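You operate a simulated robot arm through the tools that you are given. There is no shell and no other tool.

You are at the controls of a simulated robot arm. One attempt, no reset.

JOB
Set the torque wrench as the card says and torque nuts 1 to 4 in number order.
Fine: each till it clicks; the wrench goes back on its mat.

It is judged by the outcome, as a careful person would: the job done as asked, and still so three seconds after it is handed in. It fails if anything else is knocked over, pushed out of place, dropped, spilled or broken.

ROBOT AND FRAMES
A 6-joint arm with a two-finger gripper, fixed in place. Base frame: the origin is at the foot of the arm, x ahead of it, y to its left, z up; the work surface is at about z = 850. Lengths are in mm, angles in rad, forces in N, time in s.
With the tool pointing down near the work surface it reaches from about 380 to 860 mm from the base axis. Its first joint turns from -2.897 to 2.897 rad. Payload 2.45 kg.
The tool frame sits at the grasp point between the pads (the TCP): z along the fingers, y along the line on which they close. The tips reach 20 mm beyond it. Largest opening 140 mm; the body of the gripper starts 168 mm behind the TCP.
Orientation is that of the tool frame in the base frame, as a unit quaternion [w, x, y, z]. With the fingers straight down and closing along the base's y, the tool's x points along the base's -x, its y along +y and its z along -z.

CONTROLS
- The arm moves only by the tool jog_arm. Its argument "increments" is one flat list of numbers, 7 for each row, row after row: the opening in per cent of the stroke, from 0 (shut) to 100 (fully open), then the shift along the tool's x, y, z in mm, then the turn, a rotation vector about the tool's x, y, z in rad. In form: [hand, dx, dy, dz, rx, ry, rz, hand, dx, dy, dz, rx, ry, rz, ...]. A call has 1 to 20 rows; each row is the pose to reach, as a shift and turn from the pose commanded when the call began, along the tool's axes at that moment. A row lasts 0.2 s, in which the tool goes at most 50 mm and 0.15 rad; a call with a longer step from one row to the next is refused whole, and so is a gripper value outside its range. A pose out of reach is approached as far as the arm can. The call stops where the force on the tool passes 40 N (or 10 N more than at its start, if that is more) or the arm is blocked; 0.2 s more then pass. The fingers move at their own pace (about 45 mm/s each) and stop on an object; they squeeze with about 24 N. The grip force told is the motor's: it shows also when the fingers shut on nothing. Time passes only in rows, and 0.2 s behind the last, so rows that repeat a pose let the fingers close. The reply holds the time, the measured pose of the TCP, the force on the tool along the base axes, the opening and the grip force, in the units named above and with some noise, with the torque about the TCP (base axes, N m) and any sound that the robot's microphone picked up.
- Cameras (640 x 400 px; columns grow to the right, rows downward): "scene" is fixed at [399.4, 651.5, 1716.5]; the picture's right is [-1.00, -0.09, 0.00], its down [-0.06, 0.64, -0.77] and it looks along [0.07, -0.76, -0.64] (base axes); focal length 361 px, centre (320, 200). "wrist" rides on the gripper at [78, 11, -209] in the tool frame; the picture's right is [-0.14, 0.99, 0.00], its down [-0.92, -0.13, -0.37] and it looks along [-0.36, -0.05, 0.93] (tool axes); focal length 280 px, centre (320, 200). There is no depth. A picture from a camera that has moved, and an enlarged one, comes with that camera's place and axes in the base frame and with its lens.
- snapshot(camera): a new picture of that camera. The clock stands still meanwhile.
- raise_lower(by): slides the trunk up (or, below 0, down) by that many mm; the arm rides with it, the base frame stays. It gives what a move gives, with no picture.
- close_up(camera, box): a new picture of the part [left, top, right, bottom] of that camera's present view, enlarged. The clock stands still meanwhile.
- hand_in(): hands the job in; it is judged then, once.

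Nothing tells you positions but the pictures and the camera data. Unless the task says otherwise, let go and move clear before handing in.

The tools are called after "Request:" as a command line: name --argument value ..., lists and objects as JSON in quotes. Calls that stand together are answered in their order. jog_arm: Moves the arm, as the interface text tells. Its arguments: {"type":"object","properties":{"increments":{"type":"array"}},"required":["increments"]} The other tools are called the same way: raise_lower (by) slides the trunk up or down; snapshot (camera) takes a picture; close_up (camera, box) takes an enlarged picture of a part of a camera's view; hand_in () hands the job in.

At the start:

```text
time: 0.0
tcp_pos: [649.7, -173.7, 1205.7]
ee_rot: [0.0, 0.0, 1.0, 0.001]
ft_force: [-0.6, 0.5, 0.0]
moment: [0.0, -0.01, 0.0]
finger_gap: 140.2
gripper_force: 0.0
trunk travel left (down, up): [-100.0, 130.0]
```

scene: 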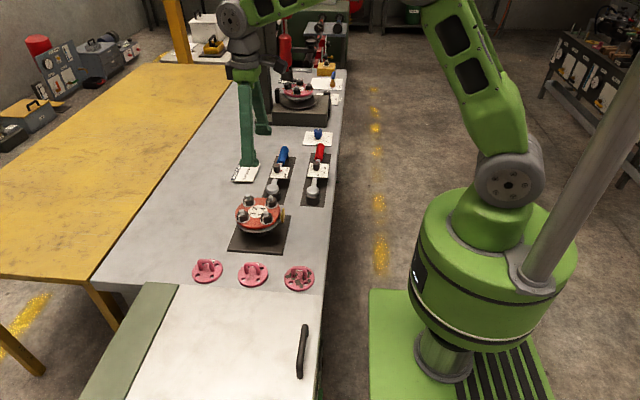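
wrist: 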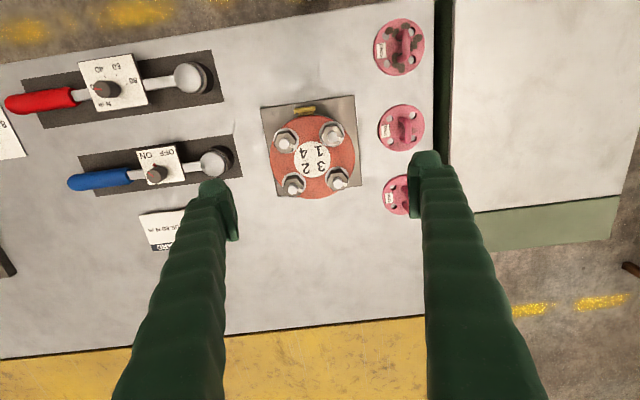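

I see a bench with two wrenches (red and blue handles) on mats, a flange with four nuts, and a card near the blue wrench. I'll enlarge the pictures to read the card and labels first.

Request:
close_up --camera "scene" --box '[200, 60, 360, 160]'

Request:
close_up --camera "scene" --box '[200, 120, 360, 220]'

Request:
close_up --camera "scene" --box '[170, 180, 330, 300]'

Request:
close_up --camera "wrist" --box '[0, 40, 240, 190]'

Request:
close_up --camera "wrist" --box '[60, 130, 250, 255]'

Request:
close_up --camera "wrist" --box '[250, 90, 370, 210]'

```text
4.00 times, centred on (280, 110) of scene
camera zoom: at [399.4, 651.5, 1716.5], right [-1.0, -0.09, 0.0], down [-0.06, 0.64, -0.77], along [0.07, -0.76, -0.64], focal length 1445 px, centre (480, 560)
```

zoom: 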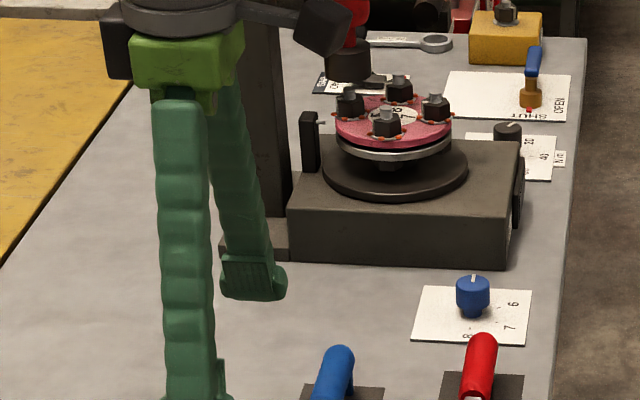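

```text
4.00 times, centred on (280, 170) of scene
camera zoom: at [399.4, 651.5, 1716.5], right [-1.0, -0.09, 0.0], down [-0.06, 0.64, -0.77], along [0.07, -0.76, -0.64], focal length 1445 px, centre (480, 320)
```

zoom: 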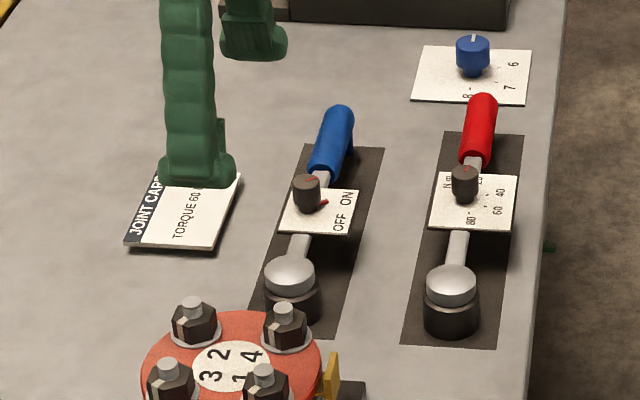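

```text
3.33 times, centred on (250, 240) of scene
camera zoom: at [399.4, 651.5, 1716.5], right [-1.0, -0.09, 0.0], down [-0.06, 0.64, -0.77], along [0.07, -0.76, -0.64], focal length 1204 px, centre (553, 67)
```

zoom: 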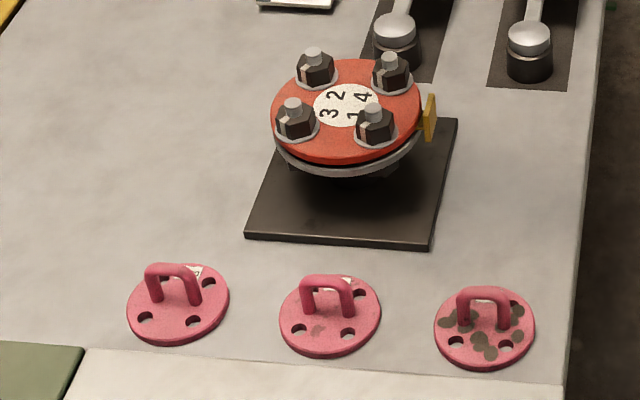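

```text
2.67 times, centred on (120, 115) of wrist
camera zoom: at [571.0, -162.1, 1414.5], right [0.14, 0.99, 0.0], down [0.92, -0.13, 0.37], along [0.36, -0.05, -0.93], focal length 748 px, centre (853, 427)
```

zoom: 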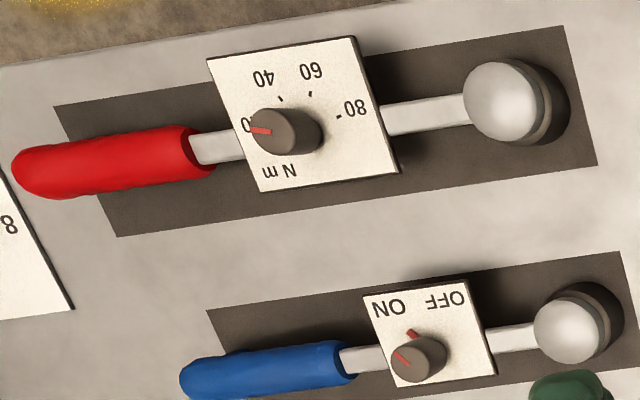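

```text
3.20 times, centred on (155, 192) of wrist
camera zoom: at [571.0, -162.1, 1414.5], right [0.14, 0.99, 0.0], down [0.92, -0.13, 0.37], along [0.36, -0.05, -0.93], focal length 897 px, centre (848, 224)
```

zoom: 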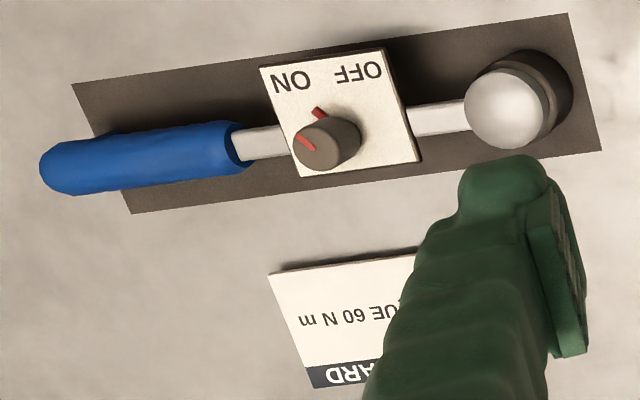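

```text
3.33 times, centred on (310, 150) of wrist
camera zoom: at [571.0, -162.1, 1414.5], right [0.14, 0.99, 0.0], down [0.92, -0.13, 0.37], along [0.36, -0.05, -0.93], focal length 935 px, centre (353, 367)
```

zoom: 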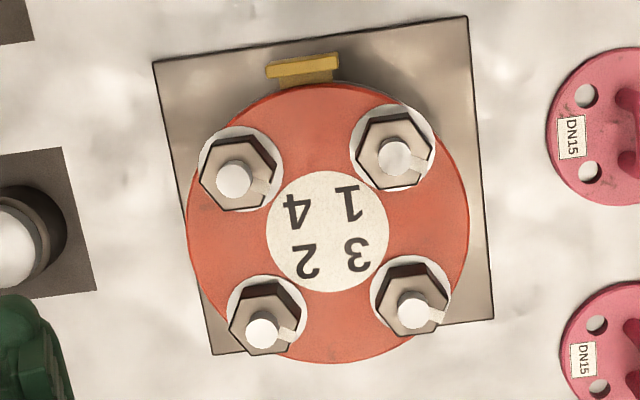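

The card so far reads "TORQUE 60 N m", and the red wrench has the N m dial (set near 20). I'll move over toward the card and wrenches to read everything clearly.

Request:
jog_arm --increments '[100, 10, -45, 0, 0, 0, 0, 100, 20, -90, 0, 0, 0, 0, 100, 30, -135, 0, 0, 0, 0, 100, 40, -180, 0, 0, 0, 0, 100, 50, -225, 0, 0, 0, 0, 100, 60, -270, 0, 0, 0, 0, 100, 70, -300, 0, 0, 0, 0]'

Request:
snapshot --camera "wrist"

Request:
snapshot --camera "scene"

```text
time: 1.6
tcp_pos: [578.4, -472.1, 1204.7]
ee_rot: [0.0, 0.0, 1.0, 0.0]
ft_force: [-0.4, -0.5, 0.4]
moment: [0.02, -0.01, -0.02]
finger_gap: 139.9
gripper_force: 0.0
trunk travel left (down, up): [-100.0, 130.0]
```

```text
taken
camera wrist: at [500.6, -461.6, 1413.1], right [0.14, 0.99, 0.0], down [0.92, -0.13, 0.37], along [0.37, -0.05, -0.93], focal length 280 px, centre (320, 200)
```

wrist: 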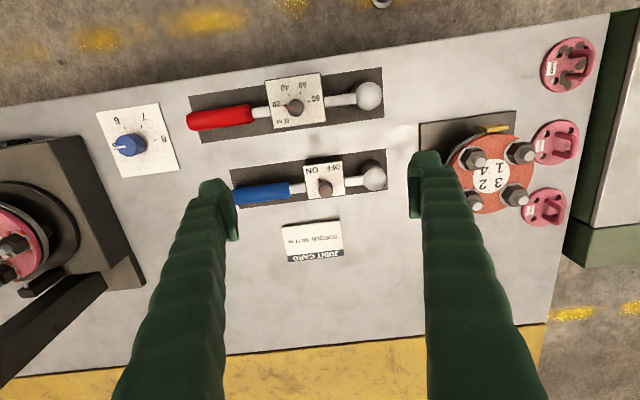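

```text
taken
```

scene: 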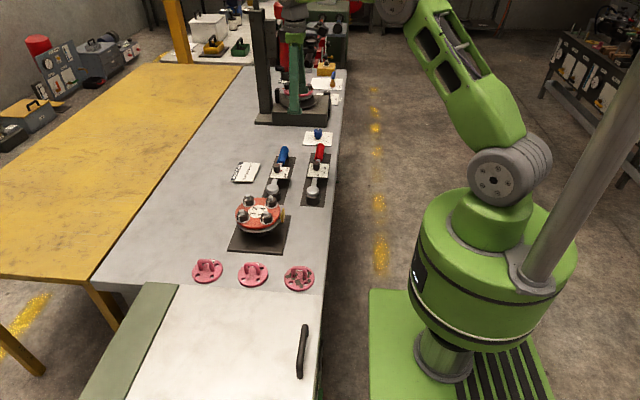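

Request:
close_up --camera "wrist" --box '[270, 210, 360, 266]'

Request:
close_up --camera "wrist" --box '[180, 55, 400, 150]'

Request:
close_up --camera "wrist" --box '[260, 60, 340, 135]'

Request:
close_up --camera "scene" --box '[210, 130, 340, 211]'

Request:
close_up --camera "wrist" --box '[400, 90, 580, 220]'

```text
7.11 times, centred on (315, 238) of wrist
camera zoom: at [500.6, -461.6, 1413.1], right [0.14, 0.99, 0.0], down [0.92, -0.13, 0.37], along [0.37, -0.05, -0.93], focal length 1994 px, centre (356, -70)
```

zoom: 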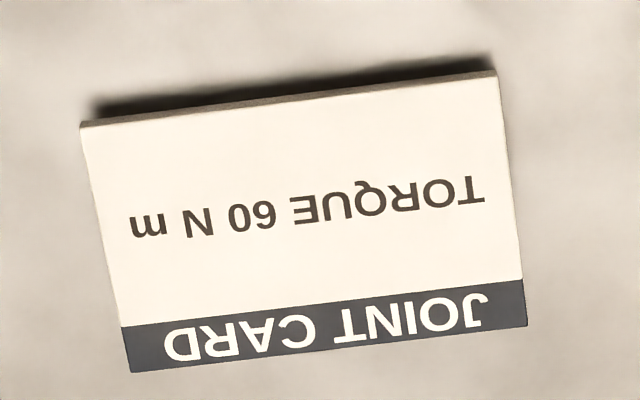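

```text
2.91 times, centred on (290, 102) of wrist
camera zoom: at [500.6, -461.6, 1413.1], right [0.14, 0.99, 0.0], down [0.92, -0.13, 0.37], along [0.37, -0.05, -0.93], focal length 816 px, centre (407, 484)
```

zoom: 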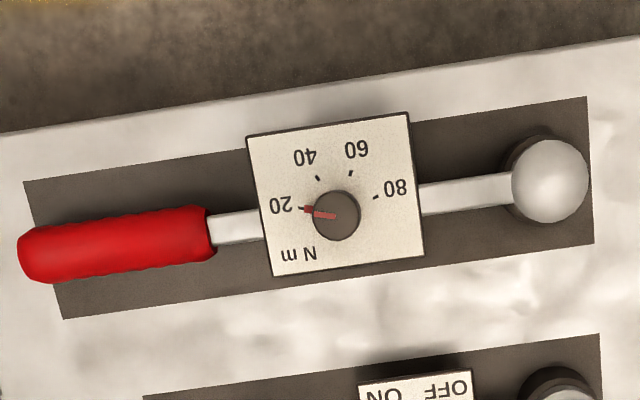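

```text
5.33 times, centred on (300, 98) of wrist
camera zoom: at [500.6, -461.6, 1413.1], right [0.14, 0.99, 0.0], down [0.92, -0.13, 0.37], along [0.37, -0.05, -0.93], focal length 1495 px, centre (427, 747)
```

zoom: 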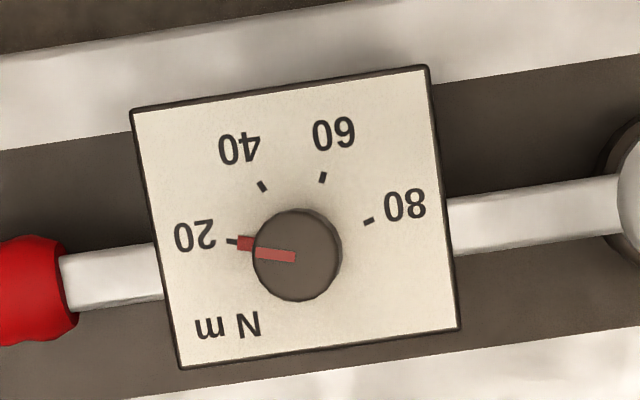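

```text
4.92 times, centred on (275, 170) of scene
camera zoom: at [399.4, 651.5, 1716.5], right [-1.0, -0.09, 0.0], down [-0.06, 0.64, -0.77], along [0.07, -0.76, -0.64], focal length 1779 px, centre (542, 345)
```

zoom: 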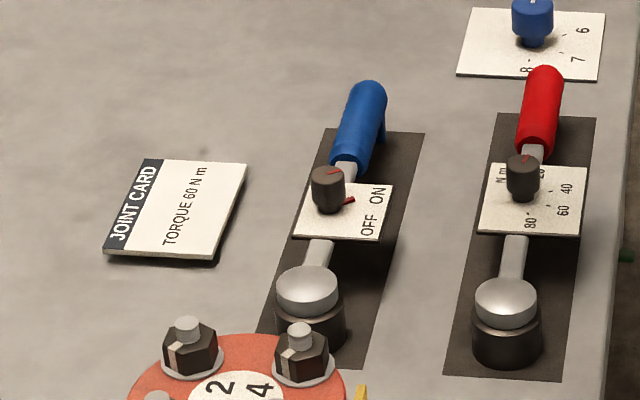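

```text
3.08 times, centred on (490, 155) of wrist
camera zoom: at [500.6, -461.6, 1413.1], right [0.14, 0.99, 0.0], down [0.92, -0.13, 0.37], along [0.37, -0.05, -0.93], focal length 863 px, centre (-203, 338)
```

zoom: 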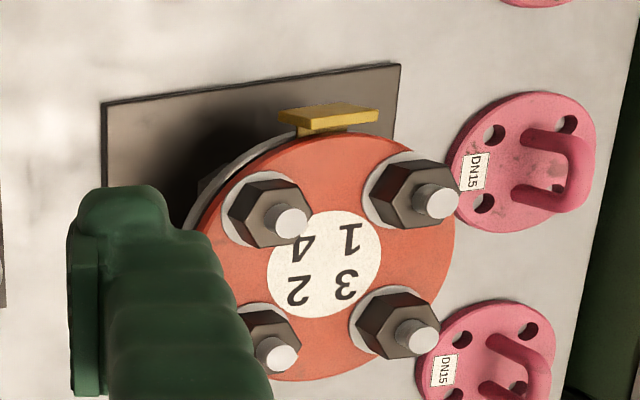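

The card says 60 N m; the red wrench (head near (523,-380), handle out to y≈-704) carries the N m dial, now at 20, with its knob near (525,-507, top z≈913). I'll go lower for a precise look at the wrench, knob and head.

Request:
jog_arm --increments '[100, 5, -10, 40, 0, 0, 0, 100, 10, -20, 80, 0, 0, 0, 100, 15, -28, 120, 0, 0, 0, 100, 18, -28, 155, 0, 0, 0]'

Request:
snapshot --camera "wrist"

Request:
close_up --camera "wrist" --box '[160, 30, 480, 230]'

```text
time: 2.6
tcp_pos: [561.7, -503.4, 1050.2]
ee_rot: [0.0, -0.001, 1.0, 0.0]
ft_force: [0.7, -0.4, 0.1]
moment: [0.04, 0.0, 0.0]
finger_gap: 140.1
gripper_force: 0.1
trunk travel left (down, up): [-100.0, 130.0]
```

```text
taken
camera wrist: at [482.7, -492.8, 1258.4], right [0.14, 0.99, 0.0], down [0.92, -0.13, 0.37], along [0.37, -0.05, -0.93], focal length 280 px, centre (320, 200)
```

wrist: 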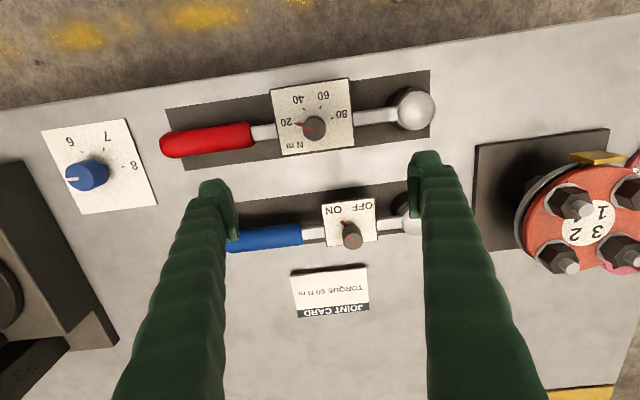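

```text
2.00 times, centred on (320, 130) of wrist
camera zoom: at [482.7, -492.8, 1258.4], right [0.14, 0.99, 0.0], down [0.92, -0.13, 0.37], along [0.37, -0.05, -0.93], focal length 561 px, centre (320, 340)
```

zoom: 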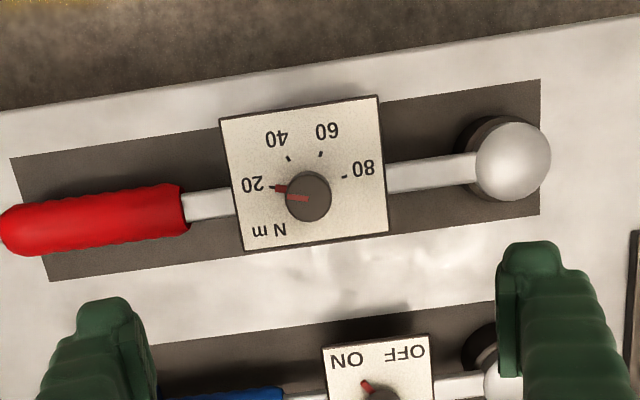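

I'll take a stereo view by shifting sideways, to pin down the heights of the knob, plate, wrench shaft and head.

Request:
jog_arm --increments '[100, 0, 45, 0, 0, 0, 0, 100, 0, 90, 0, 0, 0, 0, 100, 0, 135, 0, 0, 0, 0, 100, 0, 180, 0, 0, 0, 0]'

Request:
snapshot --camera "wrist"

Request:
close_up --camera "wrist" --box '[40, 50, 200, 150]'

Request:
close_up --camera "wrist" --box '[160, 40, 320, 140]'

Request:
close_up --camera "wrist" --box '[280, 120, 480, 245]'

```text
time: 3.6
tcp_pos: [563.2, -320.3, 1050.1]
ee_rot: [0.0, 0.0, 1.0, 0.0]
ft_force: [0.9, 0.5, 1.2]
moment: [-0.05, 0.02, -0.04]
finger_gap: 139.7
gripper_force: 0.2
trunk travel left (down, up): [-100.0, 130.0]
```

```text
taken
camera wrist: at [484.7, -309.2, 1260.3], right [0.14, 0.99, 0.0], down [0.92, -0.13, 0.37], along [0.36, -0.05, -0.93], focal length 280 px, centre (320, 200)
```

wrist: 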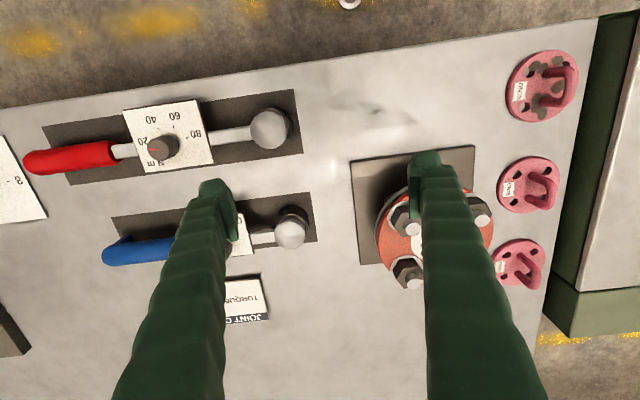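

```text
4.00 times, centred on (120, 100) of wrist
camera zoom: at [484.7, -309.2, 1260.3], right [0.14, 0.99, 0.0], down [0.92, -0.13, 0.37], along [0.36, -0.05, -0.93], focal length 1122 px, centre (1120, 600)
```

zoom: 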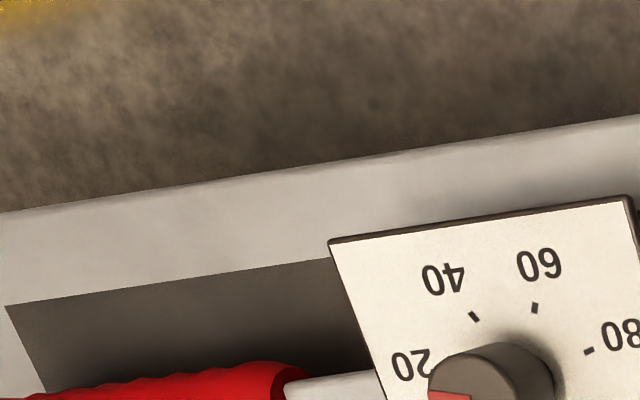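

```text
4.00 times, centred on (240, 90) of wrist
camera zoom: at [484.7, -309.2, 1260.3], right [0.14, 0.99, 0.0], down [0.92, -0.13, 0.37], along [0.36, -0.05, -0.93], focal length 1122 px, centre (640, 640)
```

zoom: 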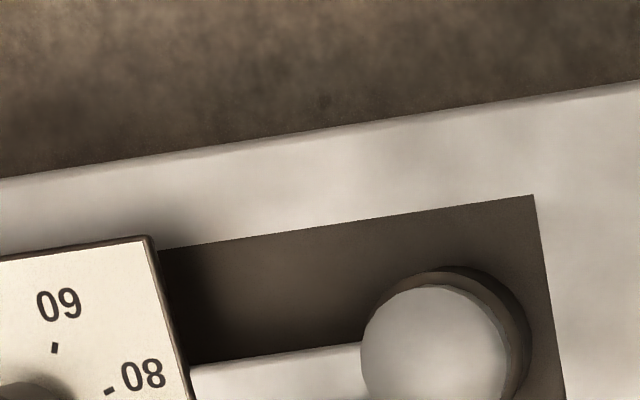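

```text
3.20 times, centred on (380, 182) of wrist
camera zoom: at [484.7, -309.2, 1260.3], right [0.14, 0.99, 0.0], down [0.92, -0.13, 0.37], along [0.36, -0.05, -0.93], focal length 897 px, centre (128, 256)
```

zoom: 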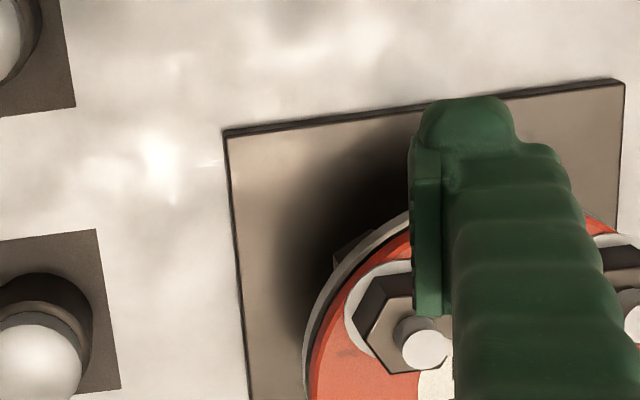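

Request:
close_up --camera "wrist" --box '[100, 90, 220, 190]'

Request:
close_up --camera "wrist" --box '[230, 80, 330, 180]'

Request:
close_up --camera "wrist" --box '[10, 110, 170, 210]'

```text
4.00 times, centred on (160, 140) of wrist
camera zoom: at [484.7, -309.2, 1260.3], right [0.14, 0.99, 0.0], down [0.92, -0.13, 0.37], along [0.36, -0.05, -0.93], focal length 1122 px, centre (960, 440)
```

zoom: 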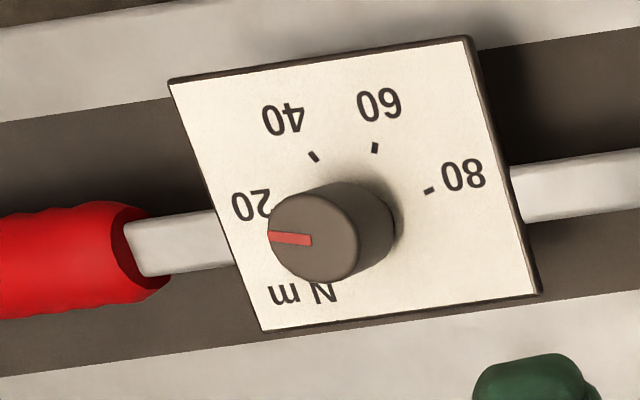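

```text
4.00 times, centred on (280, 130) of wrist
camera zoom: at [484.7, -309.2, 1260.3], right [0.14, 0.99, 0.0], down [0.92, -0.13, 0.37], along [0.36, -0.05, -0.93], focal length 1122 px, centre (480, 480)
```

zoom: 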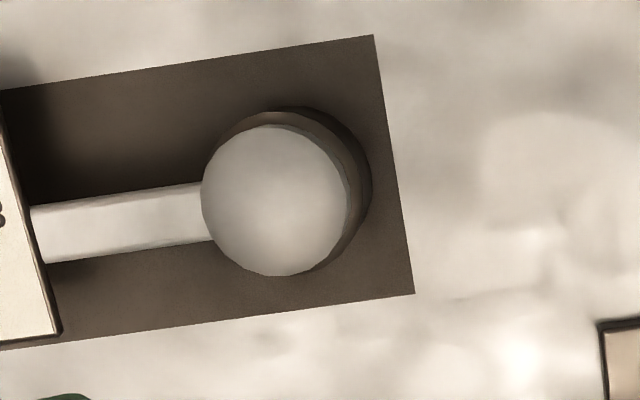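

```text
4.00 times, centred on (90, 160) of wrist
camera zoom: at [484.7, -309.2, 1260.3], right [0.14, 0.99, 0.0], down [0.92, -0.13, 0.37], along [0.36, -0.05, -0.93], focal length 1122 px, centre (1240, 360)
```

zoom: 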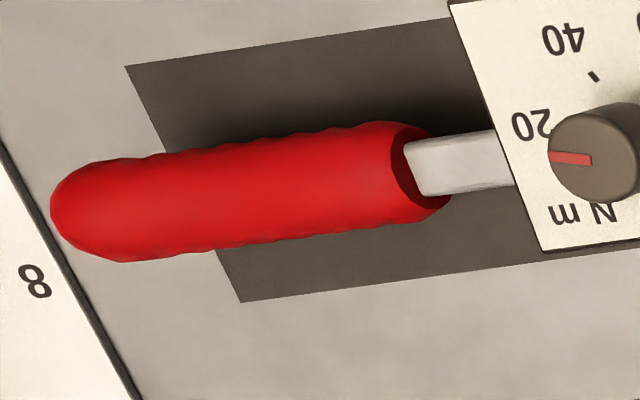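

Stereo gives: knob top ≈ (523,-505,934), dial plate at z≈903, wrench head ≈ (523,-380,900), nuts at 1 (642,-152), 2 (718,-228), 3 (717,-152), 4 (642,-228) with stud tops ≈ 978. Next I hover over the knob to check the alignment.

Request:
jog_arm --increments '[80, 10, -46, 0, 0, 0, 0, 70, 20, -92, 10, 0, 0, 0, 60, 30, -138, 30, 0, 0, 0, 50, 40, -184.7, 55, 0, 0, 0, 50, 40, -184.7, 55, 0, 0, 0]'

Request:
snapshot --camera "wrist"

Request:
close_up --camera "wrist" --box '[240, 110, 400, 210]'

```text
refused: row 3 steps farther than a row can; nothing moved
```

```text
taken
camera wrist: at [484.7, -309.2, 1260.3], right [0.14, 0.99, 0.0], down [0.92, -0.13, 0.37], along [0.36, -0.05, -0.93], focal length 280 px, centre (320, 200)
```

wrist: 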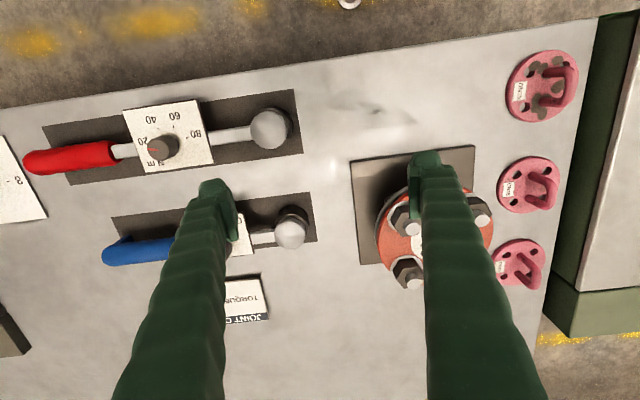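

```text
4.00 times, centred on (320, 160) of wrist
camera zoom: at [484.7, -309.2, 1260.3], right [0.14, 0.99, 0.0], down [0.92, -0.13, 0.37], along [0.36, -0.05, -0.93], focal length 1122 px, centre (320, 360)
```

zoom: 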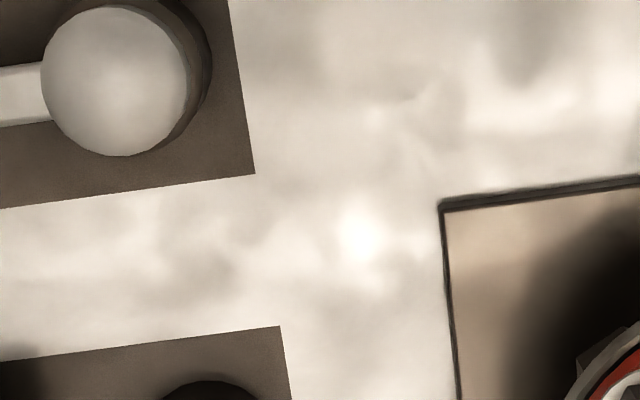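

The move was refused because a step was too long; I'll repeat it with smaller steps to hover over the knob.

Request:
jog_arm --increments '[80, 10, -40, 0, 0, 0, 0, 70, 20, -80, 10, 0, 0, 0, 60, 30, -120, 25, 0, 0, 0, 50, 36, -155, 40, 0, 0, 0, 50, 40, -184.7, 55, 0, 0, 0, 50, 40, -184.7, 55, 0, 0, 0]'

Request:
snapshot --camera "wrist"

Request:
close_up --camera "wrist" --box '[240, 110, 400, 210]'

```text
time: 5.0
tcp_pos: [523.1, -507.9, 996.5]
ee_rot: [0.0, 0.0, 1.0, 0.0]
ft_force: [-0.4, 0.0, 0.2]
moment: [0.0, 0.02, 0.0]
finger_gap: 69.9
gripper_force: 0.1
trunk travel left (down, up): [-100.0, 130.0]
```

```text
taken
camera wrist: at [443.8, -496.4, 1204.8], right [0.14, 0.99, 0.0], down [0.92, -0.13, 0.37], along [0.37, -0.05, -0.93], focal length 280 px, centre (320, 200)
```

wrist: 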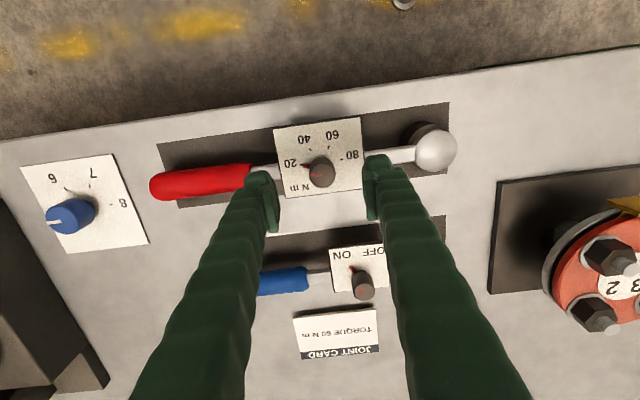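

```text
4.00 times, centred on (320, 160) of wrist
camera zoom: at [443.8, -496.4, 1204.8], right [0.14, 0.99, 0.0], down [0.92, -0.13, 0.37], along [0.37, -0.05, -0.93], focal length 1122 px, centre (320, 360)
```

zoom: 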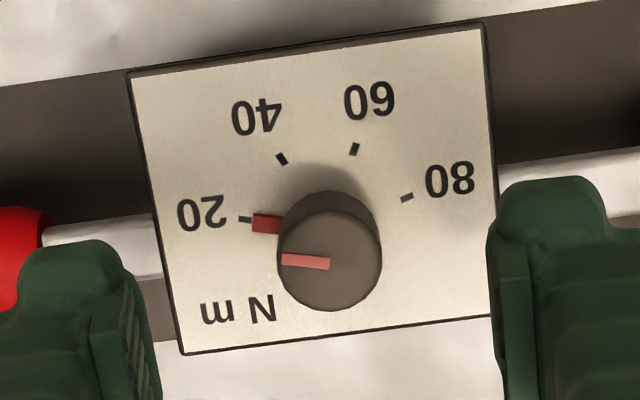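

The knob sits at about (524,-505) with ticks 50° apart (20→60 is 100° clockwise seen from above). I'll go down around the knob, tips ~5 mm over the dial plate, and close on it.

Request:
jog_arm --increments '[50, -0.5, 2.2, 25, 0, 0, 0, 50, -0.8, 2.2, 48, 0, 0, 0, 50, -0.8, 2.2, 62, 0, 0, 0, 50, -0.8, 2.2, 68, 0, 0, 0, 50, -0.8, 2.2, 68, 0, 0, 0]'

Request:
close_up --camera "wrist" --box '[240, 130, 400, 230]'

```text
time: 6.2
tcp_pos: [523.1, -503.9, 927.1]
ee_rot: [-0.001, 0.0, 1.0, 0.0]
ft_force: [0.1, -0.6, 0.3]
moment: [0.0, -0.01, 0.01]
finger_gap: 70.0
gripper_force: 0.1
trunk travel left (down, up): [-100.0, 130.0]
```

```text
4.00 times, centred on (320, 180) of wrist
camera zoom: at [443.7, -493.2, 1136.2], right [0.14, 0.99, 0.0], down [0.92, -0.13, 0.37], along [0.37, -0.05, -0.93], focal length 1122 px, centre (320, 280)
```

zoom: 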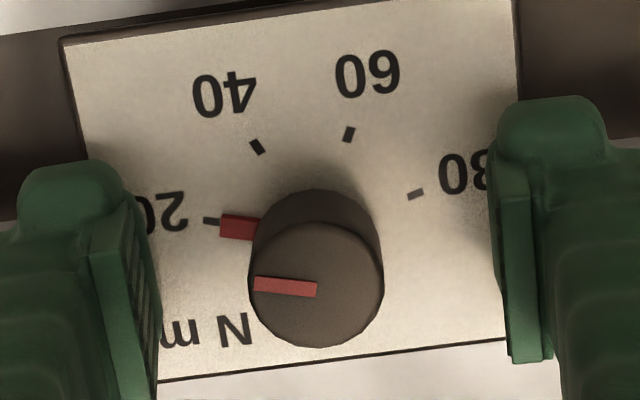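

Request:
jog_arm --increments '[50, -1.8, -0.6, 0, 0, 0, 0, 30, -1.8, -0.6, 0, 0, 0, 0, 10, -1.8, -0.6, 0, 0, 0, 0, 0, -1.8, -0.6, 0, 0, 0, 0, 0, -1.8, -0.6, 0, 0, 0, 0, 0, -1.8, -0.6, 0, 0, 0, 0]'

Request:
close_up --camera "wrist" --box '[240, 130, 400, 230]'

```text
time: 7.6
tcp_pos: [523.1, -506.0, 927.8]
ee_rot: [0.0, 0.0, 1.0, 0.0]
ft_force: [0.0, -5.1, 0.4]
moment: [-0.08, -0.02, -0.05]
finger_gap: 25.5
gripper_force: 23.9
trunk travel left (down, up): [-100.0, 130.0]
```

```text
4.00 times, centred on (320, 180) of wrist
camera zoom: at [445.4, -494.1, 1136.3], right [0.14, 0.99, 0.0], down [0.92, -0.13, 0.37], along [0.37, -0.05, -0.93], focal length 1122 px, centre (320, 280)
```

zoom: 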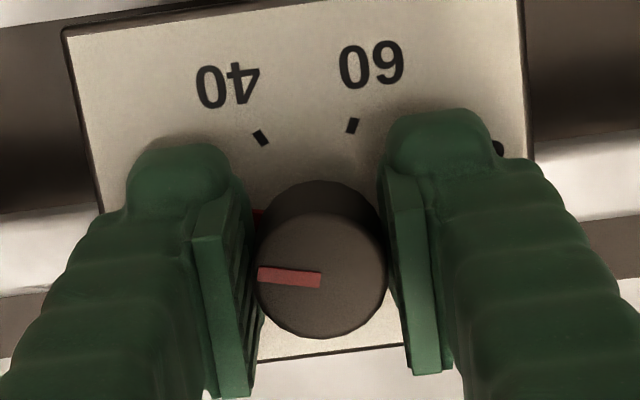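

Gripped (gap 25.5 mm). Now I turn it clockwise a bit first to see how it responds.

Request:
jog_arm --increments '[0, 0, -0.5, 0, 0, 0, 0.1, 0, 0, -0.5, 0, 0, 0, 0.22, 0, 0, -0.5, 0, 0, 0, 0.34, 0, 0, -0.5, 0, 0, 0, 0.44, 0, 0, -0.5, 0, 0, 0, 0.44]'

Request:
snapshot --camera "wrist"

Request:
close_up --camera "wrist" --box '[240, 130, 400, 230]'

```text
time: 8.8
tcp_pos: [524.1, -504.2, 927.5]
ee_rot: [-0.001, 0.219, 0.976, 0.0]
ft_force: [0.6, -2.6, 0.6]
moment: [-0.04, -0.05, -0.03]
finger_gap: 25.7
gripper_force: 24.4
trunk travel left (down, up): [-100.0, 130.0]
```

```text
taken
camera wrist: at [457.6, -461.4, 1136.4], right [0.55, 0.84, 0.0], down [0.78, -0.51, 0.37], along [0.31, -0.2, -0.93], focal length 280 px, centre (320, 200)
```

wrist: 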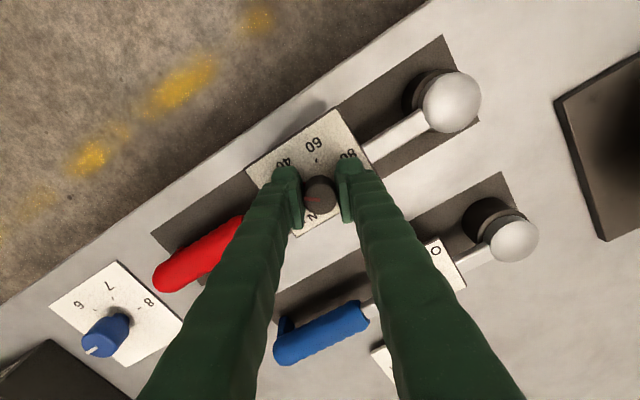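

```text
4.00 times, centred on (320, 180) of wrist
camera zoom: at [457.6, -461.4, 1136.4], right [0.55, 0.84, 0.0], down [0.78, -0.51, 0.37], along [0.31, -0.2, -0.93], focal length 1122 px, centre (320, 280)
```

zoom: 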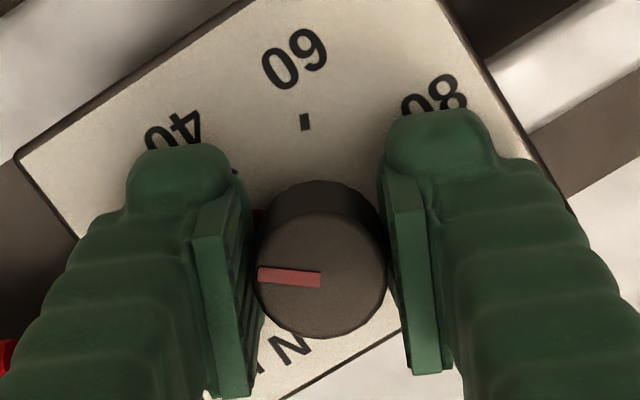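

The knob follows the gripper and the wrench stays put. The pointer was exactly on 20, so I continue to a total of 1.745 rad for 60.

Request:
jog_arm --increments '[0, 0, 0, 0, 0, 0, 0.13, 0, 0, 0, 0, 0, 0, 0.26, 0, 0, 0, 0, 0, 0, 0.39, 0, 0, 0, 0, 0, 0, 0.52, 0, 0, 0, 0, 0, 0, 0.65, 0, 0, 0, 0, 0, 0, 0.78, 0, 0, 0, 0, 0, 0, 0.91, 0, 0, 0, 0, 0, 0, 1.04, 0, 0, 0, 0, 0, 0, 1.17, 0, 0, 0, 0, 0, 0, 1.27, 0, 0, 0, 0, 0, 0, 1.305, 0, 0, 0, 0, 0, 0, 1.305]'

Request:
snapshot --camera "wrist"

Request:
close_up --camera "wrist" --box '[240, 130, 400, 230]'

```text
time: 11.4
tcp_pos: [523.6, -505.2, 928.5]
ee_rot: [0.0, 0.767, 0.642, 0.0]
ft_force: [1.2, 3.7, 1.0]
moment: [0.05, -0.01, -0.02]
finger_gap: 25.9
gripper_force: 24.4
trunk travel left (down, up): [-100.0, 130.0]
```

```text
taken
camera wrist: at [547.8, -429.1, 1136.4], right [0.95, -0.31, 0.0], down [-0.29, -0.88, 0.37], along [-0.11, -0.35, -0.93], focal length 280 px, centre (320, 200)
```

wrist: 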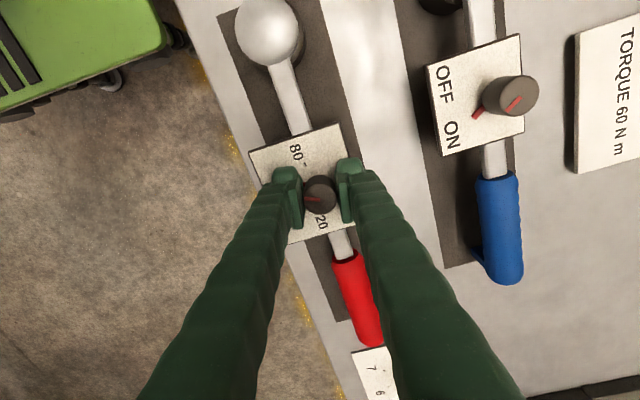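

```text
4.00 times, centred on (320, 180) of wrist
camera zoom: at [547.8, -429.1, 1136.4], right [0.95, -0.31, 0.0], down [-0.29, -0.88, 0.37], along [-0.11, -0.35, -0.93], focal length 1122 px, centre (320, 280)
```

zoom: 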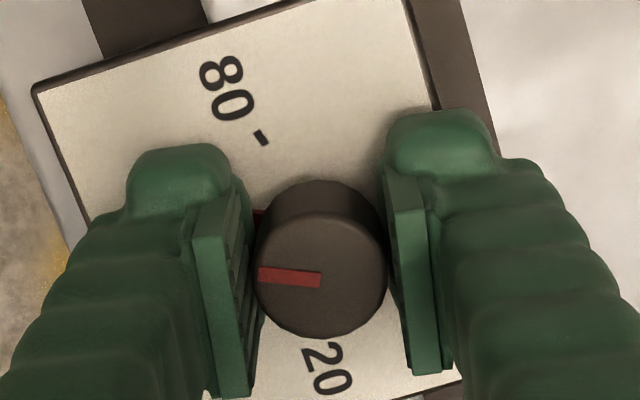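

The knob has turned with the gripper. I release, rise, and look at the dial from above.

Request:
jog_arm --increments '[15, 0, 0, 0, 0, 0, 0, 30, 0, 0, 0, 0, 0, 0, 50, 0, 0, 0, 0, 0, 0, 50, 0, 0, 0, 0, 0, 0, 50, 0, 0, -40, 0, 0, 0, 50, 0, 0, -80, 0, 0, 0, 50, 0, 0, -100, 0, 0, 0]'

Request:
snapshot --camera "wrist"

Request:
close_up --camera "wrist" --box '[240, 110, 400, 210]'

```text
time: 13.0
tcp_pos: [525.4, -503.3, 1027.5]
ee_rot: [0.0, 0.766, 0.643, 0.0]
ft_force: [0.1, 0.0, -0.1]
moment: [0.0, 0.04, 0.01]
finger_gap: 70.1
gripper_force: 0.0
trunk travel left (down, up): [-100.0, 130.0]
```

```text
taken
camera wrist: at [549.0, -428.7, 1236.5], right [0.95, -0.31, 0.0], down [-0.29, -0.88, 0.37], along [-0.11, -0.35, -0.93], focal length 280 px, centre (320, 200)
```

wrist: 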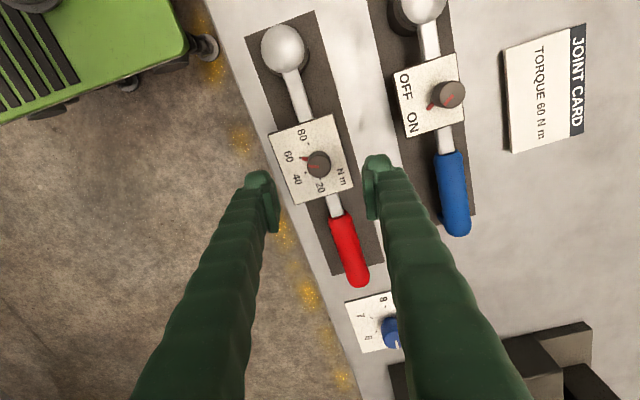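

```text
4.00 times, centred on (320, 160) of wrist
camera zoom: at [549.0, -428.7, 1236.5], right [0.95, -0.31, 0.0], down [-0.29, -0.88, 0.37], along [-0.11, -0.35, -0.93], focal length 1122 px, centre (320, 360)
```

zoom: 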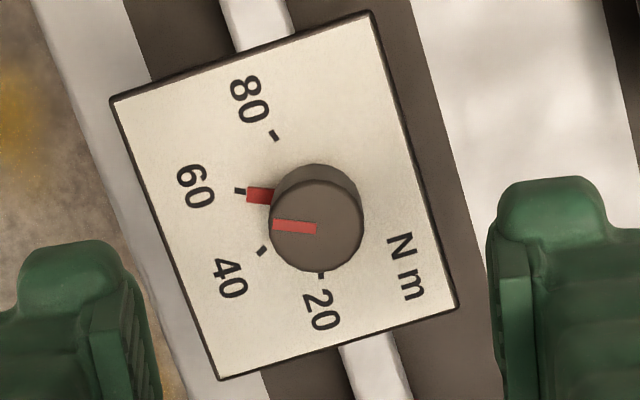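

The dial now reads 60. Next I turn the gripper back around so that I can grip the red handle (axis ≈ x 524, z 890, from y -588 to -704) across, with the yaw chosen so that the later sweeps stay in range.

Request:
jog_arm --increments '[50, 0, 0, -5, 0, 0, -0.14, 50, 0, 0, -10, 0, 0, -0.28, 50, 0, 0, -15, 0, 0, -0.42, 50, 0, 0, -20, 0, 0, -0.56, 50, 0, 0, -20, 0, 0, -0.7, 50, 0, 0, -20, 0, 0, -0.84, 50, 0, 0, -20, 0, 0, -0.98, 50, 0, 0, -20, 0, 0, -1.12, 50, 0, 0, -20, 0, 0, -1.26, 50, 0, 0, -20, 0, 0, -1.4, 50, 0, 0, -20, 0, 0, -1.54, 50, 0, 0, -20, 0, 0, -1.68, 50, 0, 0, -20, 0, 0, -1.745]'

Request:
jog_arm --increments '[60, 0, 0, 0, 0, 0, -0.14, 60, 0, -20, 0, 0, 0, -0.28, 60, 0, -40, 0, 0, 0, -0.42, 60, 0, -60, 0, 0, 0, -0.56, 60, 0, -75, 0, 0, 0, -0.7, 60, 0, -90, 0, 0, 0, -0.84, 60, 0, -105, 0, 0, 0, -0.98, 60, 0, -105, 0, 0, 0, -1.12, 60, 0, -105, 0, 0, 0, -1.26, 60, 0, -105, 0, 0, 0, -1.4, 60, 0, -105, 0, 0, 0, -1.5, 60, 0, -105, 0, 0, 0, -1.571, 60, 0, -105, 0, 0, 0, -1.571]'

Request:
snapshot --camera "wrist"

Request:
snapshot --camera "scene"

```text
time: 15.8
tcp_pos: [524.7, -503.9, 1048.4]
ee_rot: [0.0, -0.001, 1.0, 0.0]
ft_force: [-0.5, 0.4, 0.1]
moment: [0.02, -0.01, -0.03]
finger_gap: 69.9
gripper_force: 0.1
trunk travel left (down, up): [-100.0, 130.0]
```

```text
time: 18.6
tcp_pos: [524.4, -608.5, 1047.2]
ee_rot: [0.0, -0.707, 0.707, 0.0]
ft_force: [0.7, 0.3, 0.8]
moment: [0.0, -0.01, -0.01]
finger_gap: 83.9
gripper_force: 0.0
trunk travel left (down, up): [-100.0, 130.0]
```

```text
taken
camera wrist: at [512.2, -687.3, 1256.6], right [-0.99, 0.14, 0.0], down [0.13, 0.92, 0.37], along [0.05, 0.37, -0.93], focal length 280 px, centre (320, 200)
```

wrist: 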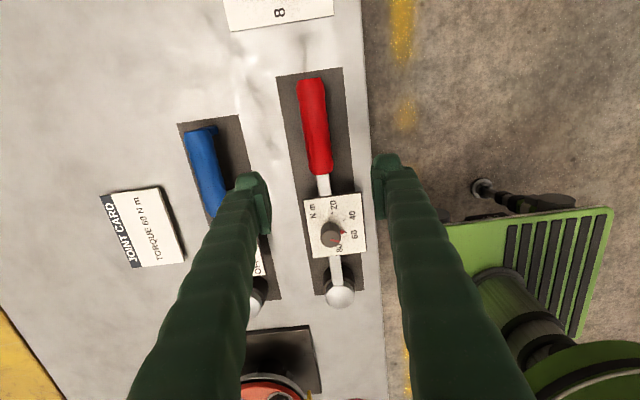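

```text
taken
```

scene: 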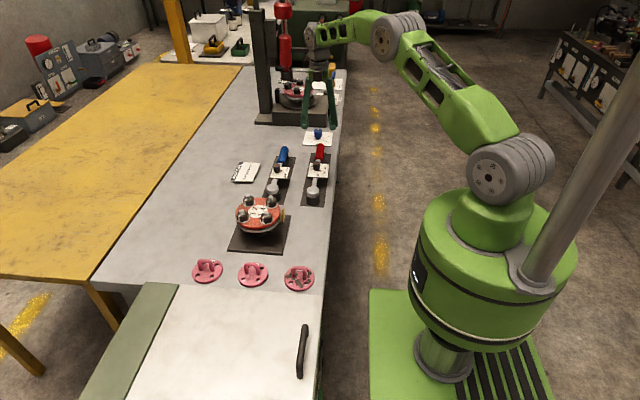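

Request:
close_up --camera "wrist" --box '[240, 70, 400, 170]'

Request:
close_up --camera "wrist" --box '[240, 150, 400, 310]'

```text
4.00 times, centred on (320, 120) of wrist
camera zoom: at [512.2, -687.3, 1256.6], right [-0.99, 0.14, 0.0], down [0.13, 0.92, 0.37], along [0.05, 0.37, -0.93], focal length 1122 px, centre (320, 520)
```

zoom: 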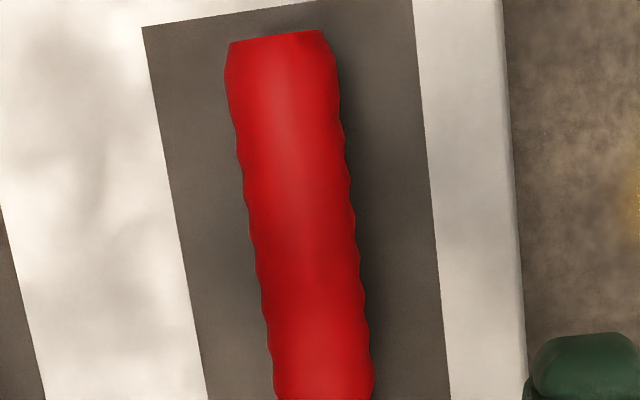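

```text
2.50 times, centred on (320, 230) of wrist
camera zoom: at [512.2, -687.3, 1256.6], right [-0.99, 0.14, 0.0], down [0.13, 0.92, 0.37], along [0.05, 0.37, -0.93], focal length 701 px, centre (320, 125)
```

zoom: 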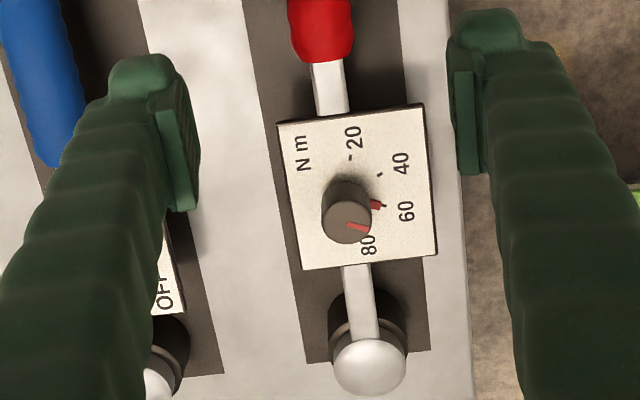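

The handle is centred between the fingers at x≈524. I descend to z≈889 (tips at 869, above the mat) and close on it.

Request:
jog_arm --increments '[60, 0, 0, 45, 0, 0, 0, 60, 0, 0, 90, 0, 0, 0, 60, 0, 0, 130, 0, 0, 0, 60, 0, 0, 150, 0, 0, 0, 60, 0, 0, 158, 0, 0, 0, 60, 0, 0, 158, 0, 0, 0]'

Request:
close_up --camera "wrist" --box '[220, 100, 420, 225]'

```text
time: 20.0
tcp_pos: [523.7, -610.3, 888.5]
ee_rot: [-0.001, 0.708, -0.706, 0.0]
ft_force: [0.6, 0.8, 0.3]
moment: [0.01, 0.04, 0.0]
finger_gap: 84.2
gripper_force: 0.1
trunk travel left (down, up): [-100.0, 130.0]
```

```text
3.20 times, centred on (320, 162) of wrist
camera zoom: at [511.3, -688.5, 1097.3], right [-0.99, 0.14, 0.0], down [0.13, 0.92, 0.37], along [0.05, 0.36, -0.93], focal length 897 px, centre (320, 320)
```

zoom: 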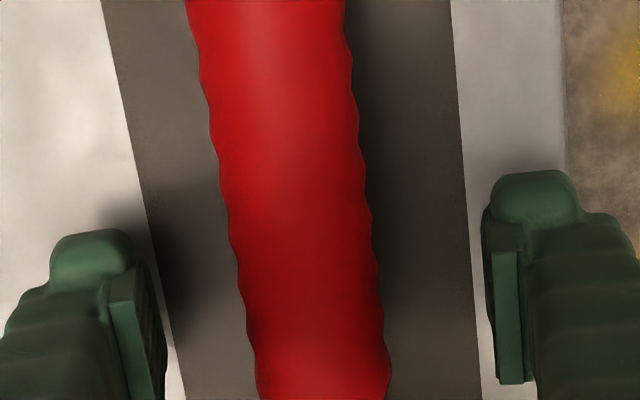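

Request:
jog_arm --increments '[40, 0, -1.5, 0, 0, 0, 0, 20, 0, -1.5, 0, 0, 0, 0, 0, 0, -1.5, 0, 0, 0, 0, 0, 0, -1.5, 0, 0, 0, 0, 0, 0, -1.5, 0, 0, 0, 0, 0, 0, -1.5, 0, 0, 0, 0]'

Request:
jog_arm --increments '[0, 0, 0, -1, 0, 0, 0, 0, 0, 0, -2, 0, 0, 0, 0, 0, 0, -4, 0, 0, 0, 0, 0, 0, -4, 0, 0, 0]'

Request:
snapshot --camera "wrist"

Request:
close_up --camera "scene" --box '[260, 110, 360, 210]'

```text
time: 21.4
tcp_pos: [523.4, -609.6, 888.2]
ee_rot: [0.0, -0.707, 0.708, 0.0]
ft_force: [0.3, -0.2, 0.1]
moment: [-0.02, 0.04, 0.08]
finger_gap: 30.5
gripper_force: 24.2
trunk travel left (down, up): [-100.0, 130.0]
```

```text
time: 22.4
tcp_pos: [526.2, -608.5, 892.7]
ee_rot: [0.0, 0.707, -0.707, 0.0]
ft_force: [0.3, -0.2, -9.7]
moment: [-0.67, 0.0, 0.01]
finger_gap: 30.7
gripper_force: 23.6
trunk travel left (down, up): [-100.0, 130.0]
```

```text
taken
camera wrist: at [513.8, -688.1, 1101.1], right [-0.99, 0.14, 0.0], down [0.13, 0.92, 0.37], along [0.05, 0.37, -0.93], focal length 280 px, centre (320, 200)
```

wrist: 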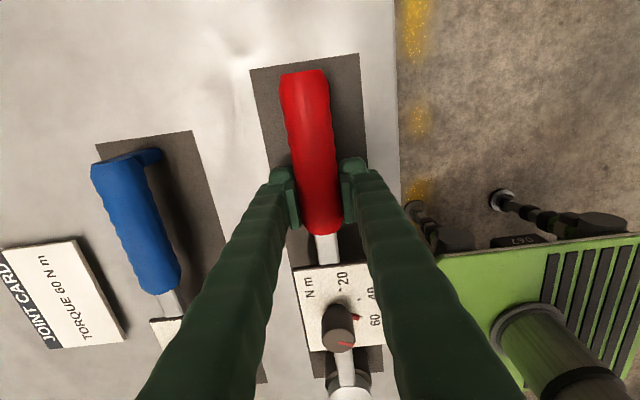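

```text
4.00 times, centred on (310, 160) of scene
camera zoom: at [399.4, 651.5, 1716.5], right [-1.0, -0.09, 0.0], down [-0.06, 0.64, -0.77], along [0.07, -0.76, -0.64], focal length 1445 px, centre (360, 360)
```

zoom: 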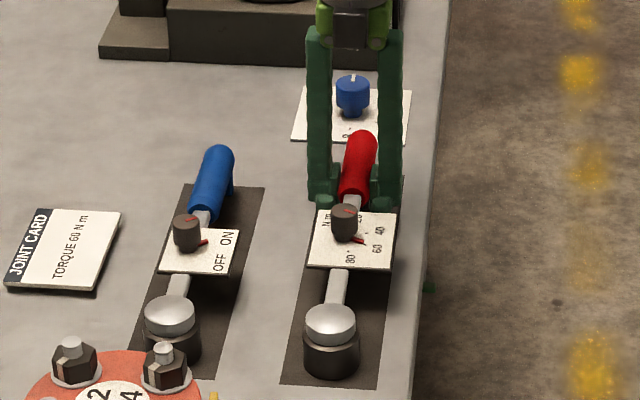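

The wrench is gripped (gap 30.6 mm); load about 9.7 N with a small moment. I'll lift a little more and check whether it hangs level.

Request:
jog_arm --increments '[0, 0, 0, -4, 0, 0, 0, 0, 0, 0, -8, 0, 0, 0, 0, 0, 0, -12, 0, 0, 0, 0, 0, 0, -16, 0, 0, 0, 0, 0, 0, -16, 0, 0, 0]'

Request:
snapshot --camera "wrist"

Request:
close_up --camera "scene" --box '[260, 110, 360, 210]'

```text
time: 23.6
tcp_pos: [525.9, -610.3, 908.8]
ee_rot: [-0.001, 0.707, -0.707, 0.0]
ft_force: [-0.4, 0.2, -9.8]
moment: [-0.64, 0.0, -0.02]
finger_gap: 30.0
gripper_force: 23.9
trunk travel left (down, up): [-100.0, 130.0]
```

```text
taken
camera wrist: at [514.8, -688.2, 1117.2], right [-0.99, 0.14, 0.0], down [0.13, 0.92, 0.37], along [0.05, 0.37, -0.93], focal length 280 px, centre (320, 200)
```

wrist: 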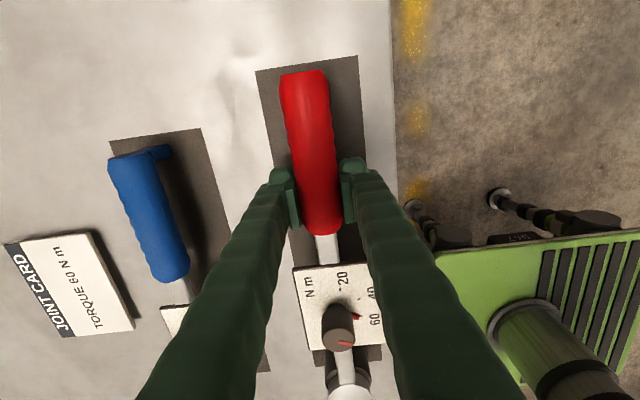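

```text
4.00 times, centred on (310, 160) of scene
camera zoom: at [399.4, 651.5, 1716.5], right [-1.0, -0.09, 0.0], down [-0.06, 0.64, -0.77], along [0.07, -0.76, -0.64], focal length 1445 px, centre (360, 360)
```

zoom: 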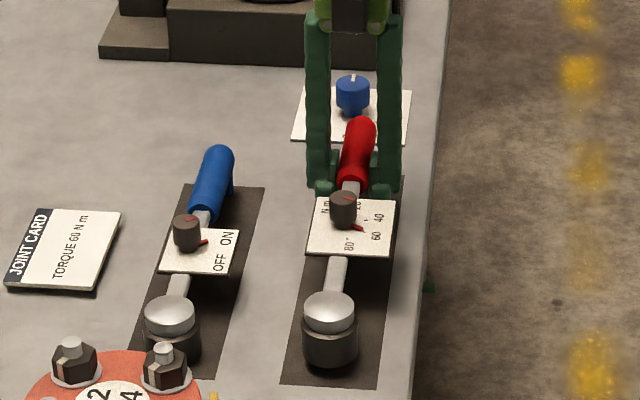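

Request:
close_up --camera "wrist" --box '[270, 240, 430, 400]'

Request:
close_up --camera "wrist" --box '[260, 60, 380, 250]'

```text
2.50 times, centred on (350, 320) of wrist
camera zoom: at [514.8, -688.2, 1117.2], right [-0.99, 0.14, 0.0], down [0.13, 0.92, 0.37], along [0.05, 0.37, -0.93], focal length 701 px, centre (245, -100)
```

zoom: 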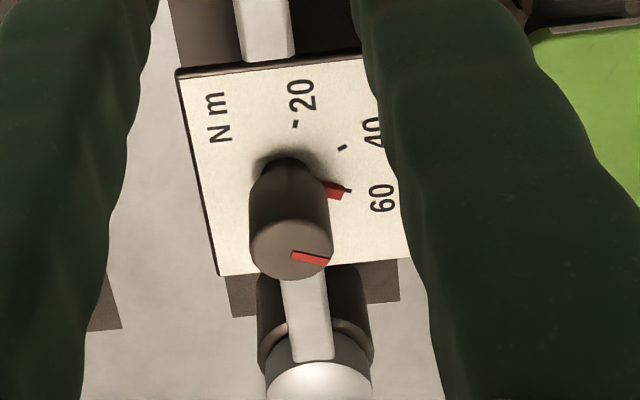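

```text
2.11 times, centred on (320, 155) of wrist
camera zoom: at [514.8, -688.2, 1117.2], right [-0.99, 0.14, 0.0], down [0.13, 0.92, 0.37], along [0.05, 0.37, -0.93], focal length 590 px, centre (320, 295)
```

zoom: 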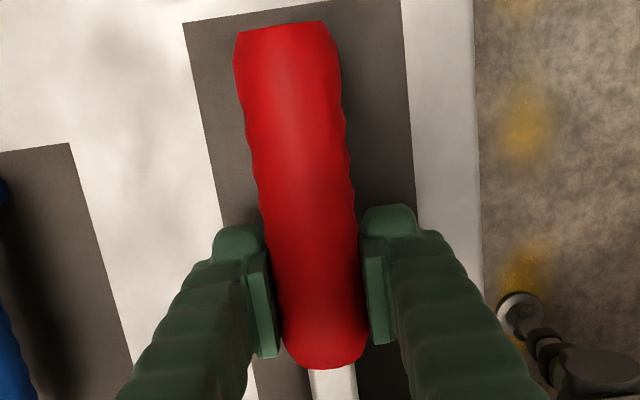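

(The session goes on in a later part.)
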